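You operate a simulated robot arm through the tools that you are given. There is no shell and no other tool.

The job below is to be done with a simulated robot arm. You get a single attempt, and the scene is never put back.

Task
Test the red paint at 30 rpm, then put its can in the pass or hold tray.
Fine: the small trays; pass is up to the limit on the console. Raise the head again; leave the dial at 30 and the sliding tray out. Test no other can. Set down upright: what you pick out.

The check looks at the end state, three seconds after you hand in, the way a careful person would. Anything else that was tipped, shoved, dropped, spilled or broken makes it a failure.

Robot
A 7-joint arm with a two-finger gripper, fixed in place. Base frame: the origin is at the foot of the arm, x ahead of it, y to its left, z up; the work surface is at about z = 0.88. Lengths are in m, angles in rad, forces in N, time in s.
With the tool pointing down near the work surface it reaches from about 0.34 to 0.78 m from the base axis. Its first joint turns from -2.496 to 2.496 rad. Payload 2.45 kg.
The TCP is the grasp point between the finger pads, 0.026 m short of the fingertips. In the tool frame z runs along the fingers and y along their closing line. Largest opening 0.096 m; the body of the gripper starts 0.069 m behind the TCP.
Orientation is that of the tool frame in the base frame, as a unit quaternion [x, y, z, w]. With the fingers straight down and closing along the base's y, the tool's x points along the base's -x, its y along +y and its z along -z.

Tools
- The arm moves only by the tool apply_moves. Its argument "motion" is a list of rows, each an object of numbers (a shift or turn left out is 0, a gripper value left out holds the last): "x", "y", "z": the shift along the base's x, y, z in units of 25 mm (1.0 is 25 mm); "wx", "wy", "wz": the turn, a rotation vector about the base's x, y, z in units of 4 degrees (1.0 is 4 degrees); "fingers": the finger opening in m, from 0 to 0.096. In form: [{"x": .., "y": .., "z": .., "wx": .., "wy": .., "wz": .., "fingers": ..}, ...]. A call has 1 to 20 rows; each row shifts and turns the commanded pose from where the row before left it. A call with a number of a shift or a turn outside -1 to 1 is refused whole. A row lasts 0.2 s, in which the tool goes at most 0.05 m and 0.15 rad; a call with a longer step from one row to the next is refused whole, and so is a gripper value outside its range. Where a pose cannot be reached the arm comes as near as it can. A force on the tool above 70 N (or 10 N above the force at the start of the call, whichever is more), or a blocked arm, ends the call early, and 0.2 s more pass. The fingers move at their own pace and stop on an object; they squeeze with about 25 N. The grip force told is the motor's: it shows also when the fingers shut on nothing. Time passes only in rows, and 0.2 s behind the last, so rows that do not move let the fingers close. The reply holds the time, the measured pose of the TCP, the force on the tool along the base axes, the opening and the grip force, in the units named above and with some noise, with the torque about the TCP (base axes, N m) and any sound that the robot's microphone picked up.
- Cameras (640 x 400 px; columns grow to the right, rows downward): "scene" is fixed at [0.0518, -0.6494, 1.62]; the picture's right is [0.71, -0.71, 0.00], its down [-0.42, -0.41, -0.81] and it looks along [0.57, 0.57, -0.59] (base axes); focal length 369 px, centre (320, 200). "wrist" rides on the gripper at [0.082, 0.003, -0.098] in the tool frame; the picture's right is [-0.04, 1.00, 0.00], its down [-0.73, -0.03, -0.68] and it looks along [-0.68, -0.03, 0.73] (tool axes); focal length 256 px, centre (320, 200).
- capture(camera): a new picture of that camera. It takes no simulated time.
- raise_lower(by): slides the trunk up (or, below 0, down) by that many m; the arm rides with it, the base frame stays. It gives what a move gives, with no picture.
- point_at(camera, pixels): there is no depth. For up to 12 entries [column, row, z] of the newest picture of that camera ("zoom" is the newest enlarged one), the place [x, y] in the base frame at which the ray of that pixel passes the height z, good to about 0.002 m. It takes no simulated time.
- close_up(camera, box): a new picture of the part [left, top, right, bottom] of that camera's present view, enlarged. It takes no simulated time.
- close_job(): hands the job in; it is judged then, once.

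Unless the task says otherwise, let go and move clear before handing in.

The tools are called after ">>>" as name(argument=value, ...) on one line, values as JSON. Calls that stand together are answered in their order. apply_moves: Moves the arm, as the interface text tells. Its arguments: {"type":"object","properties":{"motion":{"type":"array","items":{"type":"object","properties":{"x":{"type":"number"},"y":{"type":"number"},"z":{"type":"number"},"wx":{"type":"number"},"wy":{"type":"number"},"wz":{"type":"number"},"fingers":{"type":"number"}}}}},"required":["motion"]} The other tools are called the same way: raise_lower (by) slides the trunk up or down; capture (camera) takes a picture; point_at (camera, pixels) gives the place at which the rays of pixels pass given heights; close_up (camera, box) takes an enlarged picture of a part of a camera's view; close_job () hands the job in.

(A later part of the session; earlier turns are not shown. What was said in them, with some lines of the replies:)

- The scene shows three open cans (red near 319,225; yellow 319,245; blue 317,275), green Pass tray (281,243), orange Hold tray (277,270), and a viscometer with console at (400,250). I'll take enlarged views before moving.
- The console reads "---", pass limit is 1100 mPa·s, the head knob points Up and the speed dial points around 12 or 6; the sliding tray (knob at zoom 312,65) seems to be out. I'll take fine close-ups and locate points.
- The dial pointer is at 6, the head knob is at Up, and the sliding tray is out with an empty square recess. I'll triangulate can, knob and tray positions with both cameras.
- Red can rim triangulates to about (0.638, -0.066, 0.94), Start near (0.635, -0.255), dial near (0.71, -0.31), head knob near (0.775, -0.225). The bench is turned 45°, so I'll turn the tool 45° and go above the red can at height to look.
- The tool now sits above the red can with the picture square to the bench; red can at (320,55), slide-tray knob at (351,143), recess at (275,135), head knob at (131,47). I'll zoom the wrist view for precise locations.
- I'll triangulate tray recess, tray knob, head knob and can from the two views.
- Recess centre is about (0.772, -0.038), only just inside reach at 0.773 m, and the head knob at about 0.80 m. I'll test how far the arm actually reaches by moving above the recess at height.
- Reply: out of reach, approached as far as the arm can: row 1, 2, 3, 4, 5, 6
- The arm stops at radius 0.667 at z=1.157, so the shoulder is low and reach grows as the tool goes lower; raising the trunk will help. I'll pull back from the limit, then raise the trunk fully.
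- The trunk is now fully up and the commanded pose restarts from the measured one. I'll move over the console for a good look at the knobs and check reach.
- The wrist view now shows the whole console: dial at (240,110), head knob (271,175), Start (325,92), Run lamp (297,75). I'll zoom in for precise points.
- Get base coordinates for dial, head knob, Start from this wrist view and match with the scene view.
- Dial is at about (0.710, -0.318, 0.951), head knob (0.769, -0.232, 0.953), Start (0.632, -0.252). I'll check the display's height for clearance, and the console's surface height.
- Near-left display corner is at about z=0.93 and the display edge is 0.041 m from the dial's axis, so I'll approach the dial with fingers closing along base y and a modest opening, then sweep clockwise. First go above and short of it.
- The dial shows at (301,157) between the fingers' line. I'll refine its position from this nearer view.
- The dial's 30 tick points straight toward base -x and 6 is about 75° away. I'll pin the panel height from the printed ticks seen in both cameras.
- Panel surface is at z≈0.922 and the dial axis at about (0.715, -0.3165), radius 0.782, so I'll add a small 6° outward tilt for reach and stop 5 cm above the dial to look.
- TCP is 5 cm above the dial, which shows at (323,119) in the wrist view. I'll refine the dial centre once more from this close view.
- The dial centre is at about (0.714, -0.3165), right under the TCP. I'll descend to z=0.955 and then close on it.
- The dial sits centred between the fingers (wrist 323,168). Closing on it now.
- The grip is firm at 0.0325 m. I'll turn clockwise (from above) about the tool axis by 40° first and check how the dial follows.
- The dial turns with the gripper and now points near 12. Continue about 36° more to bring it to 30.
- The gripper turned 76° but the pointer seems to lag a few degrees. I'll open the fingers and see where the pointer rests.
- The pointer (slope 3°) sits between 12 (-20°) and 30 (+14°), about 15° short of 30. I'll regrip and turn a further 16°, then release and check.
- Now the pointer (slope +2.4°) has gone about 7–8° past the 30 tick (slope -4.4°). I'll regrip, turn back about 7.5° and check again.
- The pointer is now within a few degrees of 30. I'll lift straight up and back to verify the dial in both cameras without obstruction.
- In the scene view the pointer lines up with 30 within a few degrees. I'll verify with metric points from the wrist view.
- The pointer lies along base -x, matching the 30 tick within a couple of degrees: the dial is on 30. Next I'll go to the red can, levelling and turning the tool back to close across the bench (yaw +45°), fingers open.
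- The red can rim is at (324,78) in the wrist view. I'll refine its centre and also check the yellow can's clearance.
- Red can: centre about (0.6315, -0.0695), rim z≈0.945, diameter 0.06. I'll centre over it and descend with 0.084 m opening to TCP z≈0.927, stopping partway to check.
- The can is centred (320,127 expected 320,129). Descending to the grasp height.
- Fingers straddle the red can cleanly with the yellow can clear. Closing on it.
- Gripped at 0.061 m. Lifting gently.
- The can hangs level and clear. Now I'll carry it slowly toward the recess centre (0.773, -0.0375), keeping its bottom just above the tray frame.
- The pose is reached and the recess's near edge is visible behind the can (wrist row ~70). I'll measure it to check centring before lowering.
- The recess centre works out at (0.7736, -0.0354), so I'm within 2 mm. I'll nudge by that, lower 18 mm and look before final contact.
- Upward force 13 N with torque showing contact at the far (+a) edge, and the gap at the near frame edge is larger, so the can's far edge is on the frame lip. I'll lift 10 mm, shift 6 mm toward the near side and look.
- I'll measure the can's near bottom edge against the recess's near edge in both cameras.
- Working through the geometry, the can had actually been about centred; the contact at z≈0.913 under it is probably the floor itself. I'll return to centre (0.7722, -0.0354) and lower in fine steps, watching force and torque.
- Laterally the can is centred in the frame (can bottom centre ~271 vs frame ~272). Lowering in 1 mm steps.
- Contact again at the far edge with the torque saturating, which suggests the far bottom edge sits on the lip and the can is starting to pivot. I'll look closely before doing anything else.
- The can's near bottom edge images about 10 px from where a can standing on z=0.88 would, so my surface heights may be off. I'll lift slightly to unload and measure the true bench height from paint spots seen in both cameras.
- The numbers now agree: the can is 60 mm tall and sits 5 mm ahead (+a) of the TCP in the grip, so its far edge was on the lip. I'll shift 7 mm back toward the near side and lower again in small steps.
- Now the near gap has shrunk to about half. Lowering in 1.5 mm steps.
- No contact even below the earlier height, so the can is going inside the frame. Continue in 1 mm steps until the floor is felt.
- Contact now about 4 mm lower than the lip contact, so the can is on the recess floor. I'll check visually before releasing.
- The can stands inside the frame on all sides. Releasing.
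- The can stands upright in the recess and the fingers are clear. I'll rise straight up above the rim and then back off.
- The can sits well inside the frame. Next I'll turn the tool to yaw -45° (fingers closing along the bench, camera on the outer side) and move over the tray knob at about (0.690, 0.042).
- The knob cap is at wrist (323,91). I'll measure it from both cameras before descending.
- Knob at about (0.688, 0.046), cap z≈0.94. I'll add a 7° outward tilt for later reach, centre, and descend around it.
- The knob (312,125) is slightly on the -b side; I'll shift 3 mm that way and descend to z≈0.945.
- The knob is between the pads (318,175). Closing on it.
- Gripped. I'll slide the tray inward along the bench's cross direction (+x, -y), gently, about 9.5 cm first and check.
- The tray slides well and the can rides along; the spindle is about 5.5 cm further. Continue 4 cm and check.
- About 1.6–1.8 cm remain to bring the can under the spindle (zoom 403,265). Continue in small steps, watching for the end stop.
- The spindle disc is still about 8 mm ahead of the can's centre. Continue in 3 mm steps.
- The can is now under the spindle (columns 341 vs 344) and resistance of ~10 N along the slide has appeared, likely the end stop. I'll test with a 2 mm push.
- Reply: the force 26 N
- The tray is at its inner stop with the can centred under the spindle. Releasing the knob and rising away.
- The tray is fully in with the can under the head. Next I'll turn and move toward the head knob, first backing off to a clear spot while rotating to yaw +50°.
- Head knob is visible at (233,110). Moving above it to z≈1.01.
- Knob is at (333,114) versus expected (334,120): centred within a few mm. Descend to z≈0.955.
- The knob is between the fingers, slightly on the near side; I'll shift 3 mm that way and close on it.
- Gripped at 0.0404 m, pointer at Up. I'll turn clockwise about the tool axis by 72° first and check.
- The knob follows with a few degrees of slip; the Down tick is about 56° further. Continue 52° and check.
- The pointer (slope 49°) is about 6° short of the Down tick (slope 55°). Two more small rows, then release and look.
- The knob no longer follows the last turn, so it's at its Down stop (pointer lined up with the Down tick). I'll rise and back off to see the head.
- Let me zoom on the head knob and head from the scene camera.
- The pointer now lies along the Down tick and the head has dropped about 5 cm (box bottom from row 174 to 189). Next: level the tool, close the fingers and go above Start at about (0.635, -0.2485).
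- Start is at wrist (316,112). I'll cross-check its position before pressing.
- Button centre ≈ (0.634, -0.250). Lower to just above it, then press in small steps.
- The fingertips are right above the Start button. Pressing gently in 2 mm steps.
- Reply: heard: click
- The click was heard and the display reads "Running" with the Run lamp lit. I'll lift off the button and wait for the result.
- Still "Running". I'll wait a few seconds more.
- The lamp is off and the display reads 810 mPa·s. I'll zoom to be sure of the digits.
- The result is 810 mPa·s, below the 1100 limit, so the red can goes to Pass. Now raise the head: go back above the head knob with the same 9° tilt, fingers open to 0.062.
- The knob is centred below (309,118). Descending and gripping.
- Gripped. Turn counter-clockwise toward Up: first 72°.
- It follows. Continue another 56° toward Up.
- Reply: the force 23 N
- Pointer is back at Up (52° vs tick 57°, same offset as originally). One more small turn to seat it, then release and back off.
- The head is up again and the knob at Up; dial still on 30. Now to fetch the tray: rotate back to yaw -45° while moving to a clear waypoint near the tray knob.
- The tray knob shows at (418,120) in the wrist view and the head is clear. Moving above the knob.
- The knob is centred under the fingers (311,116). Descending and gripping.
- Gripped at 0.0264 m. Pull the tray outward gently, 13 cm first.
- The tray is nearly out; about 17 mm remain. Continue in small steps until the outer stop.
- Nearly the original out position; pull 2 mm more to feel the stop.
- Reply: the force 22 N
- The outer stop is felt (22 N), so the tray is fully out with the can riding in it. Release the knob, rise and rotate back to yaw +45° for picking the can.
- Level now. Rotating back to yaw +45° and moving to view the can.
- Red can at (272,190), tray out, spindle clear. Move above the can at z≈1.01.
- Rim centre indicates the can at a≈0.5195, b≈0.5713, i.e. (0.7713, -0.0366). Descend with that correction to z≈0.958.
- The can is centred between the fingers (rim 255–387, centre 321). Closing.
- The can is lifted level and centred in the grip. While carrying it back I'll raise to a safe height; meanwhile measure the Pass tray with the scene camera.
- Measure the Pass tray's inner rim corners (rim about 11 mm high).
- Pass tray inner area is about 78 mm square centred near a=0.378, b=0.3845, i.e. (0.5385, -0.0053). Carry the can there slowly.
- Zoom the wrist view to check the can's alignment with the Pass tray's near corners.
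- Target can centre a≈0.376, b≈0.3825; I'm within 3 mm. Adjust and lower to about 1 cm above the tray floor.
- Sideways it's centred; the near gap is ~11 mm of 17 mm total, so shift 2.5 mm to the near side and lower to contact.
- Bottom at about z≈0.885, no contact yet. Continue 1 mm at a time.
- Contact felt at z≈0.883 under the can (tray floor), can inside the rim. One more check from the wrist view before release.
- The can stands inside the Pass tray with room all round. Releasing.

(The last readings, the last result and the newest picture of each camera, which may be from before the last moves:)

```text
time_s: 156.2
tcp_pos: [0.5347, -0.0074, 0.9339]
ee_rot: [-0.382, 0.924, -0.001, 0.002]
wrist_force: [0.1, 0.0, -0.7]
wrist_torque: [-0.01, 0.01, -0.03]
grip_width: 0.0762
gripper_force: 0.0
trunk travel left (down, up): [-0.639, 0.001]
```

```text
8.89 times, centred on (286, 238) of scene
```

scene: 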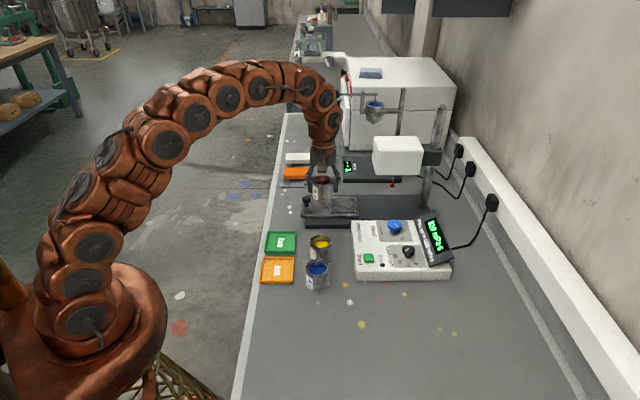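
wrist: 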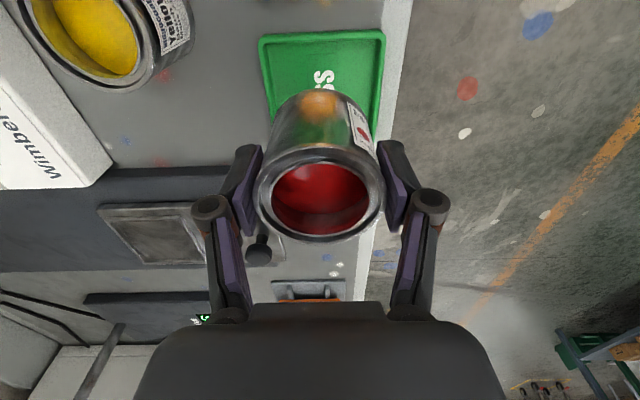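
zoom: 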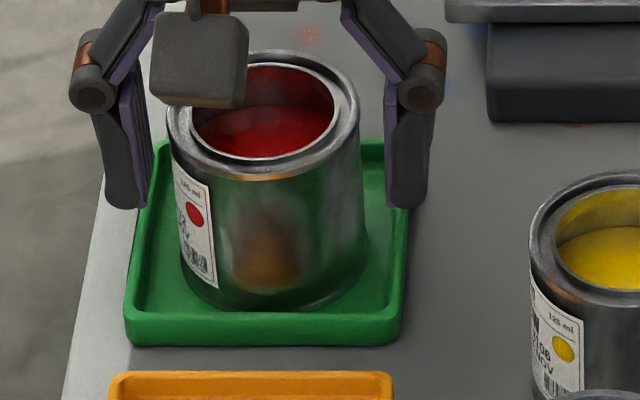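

The can stands free and upright in the Pass tray. Rising straight up and clear.

>>> apply_moves(motion=[{"z": 0.4}, {"z": 0.6}, {"z": 0.8}, {"z": 1.0}, {"z": 1.0}, {"z": 1.0}, {"z": 1.0}, {"z": 1.0}, {"x": -0.6, "z": 0.6}, {"x": -0.8}, {"x": -0.6}, {}])

>>> capture(camera="scene")

>>> close_up(camera="scene", box=[250, 175, 350, 300])

>>> close_up(camera="scene", box=[345, 130, 473, 280])

>>> close_up(camera="scene", box=[376, 205, 440, 268])

```text
time_s: 158.8
tcp_pos: [0.4841, -0.009, 1.117]
ee_rot: [-0.382, 0.924, -0.001, 0.0]
wrist_force: [-0.3, -0.1, 0.5]
wrist_torque: [-0.01, -0.01, -0.01]
grip_width: 0.0762
gripper_force: 0.0
trunk travel left (down, up): [-0.639, 0.001]
```

```text
taken
```

scene: 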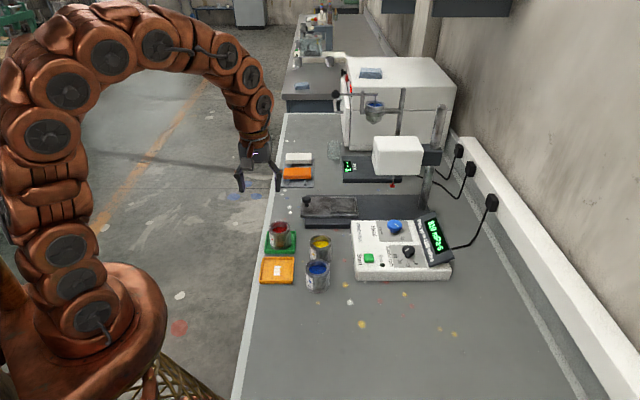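

```text
3.20 times, centred on (300, 238) of scene
```

zoom: 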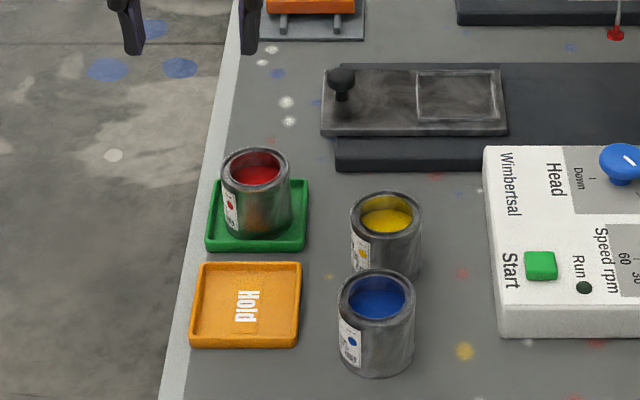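

```text
2.67 times, centred on (409, 205) of scene
```

zoom: 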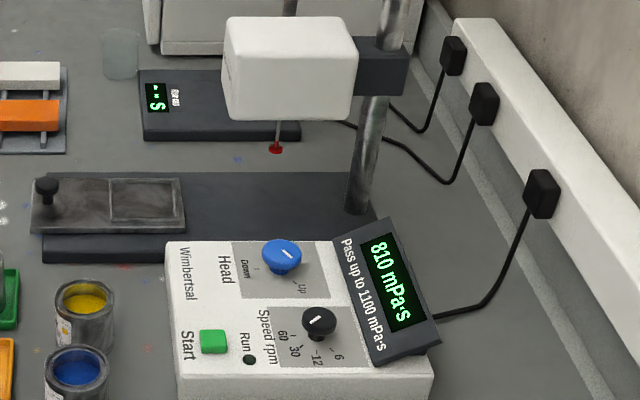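

```text
6.35 times, centred on (408, 236) of scene
```

zoom: 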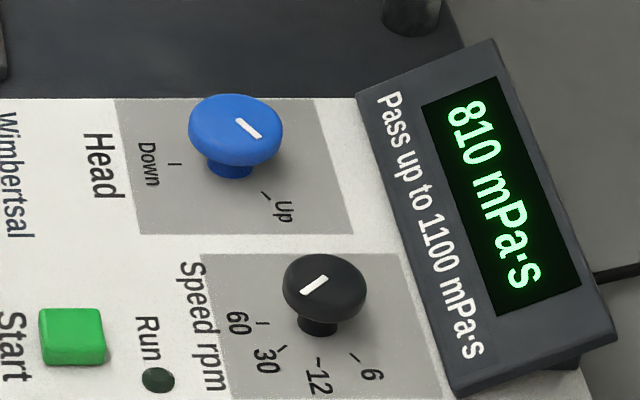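

The red can stands upright in the Pass tray after its 810 mPa·s result. The head is up with its knob at Up, the dial is on 30, the sliding tray is out and empty, and the yellow and blue cans haven't moved. The gripper is open and clear, so I'm handing in.

>>> close_job()

```text
The job is handed in.
```

I tested the red paint at 30 rpm. It read 810 mPa·s, under the console's 1100 limit, so its can is standing upright in the Pass tray.

- **Console:** the head is raised again with its knob at Up. The dial is on 30; by my measurement the pointer is within about 4° of the mark, and the marks are about 38° apart.
- **Sliding tray:** pulled fully out to its stop and empty.
- **Other cans:** the yellow and blue cans were not tested or moved.
- **Placing the can for the test:** it first caught the frame around its spot on the sliding tray, and the tray shifted about 1 mm. I re-centred the can and it then sat flat; I saw no spill.

The job is handed in, with the gripper open and clear of everything.
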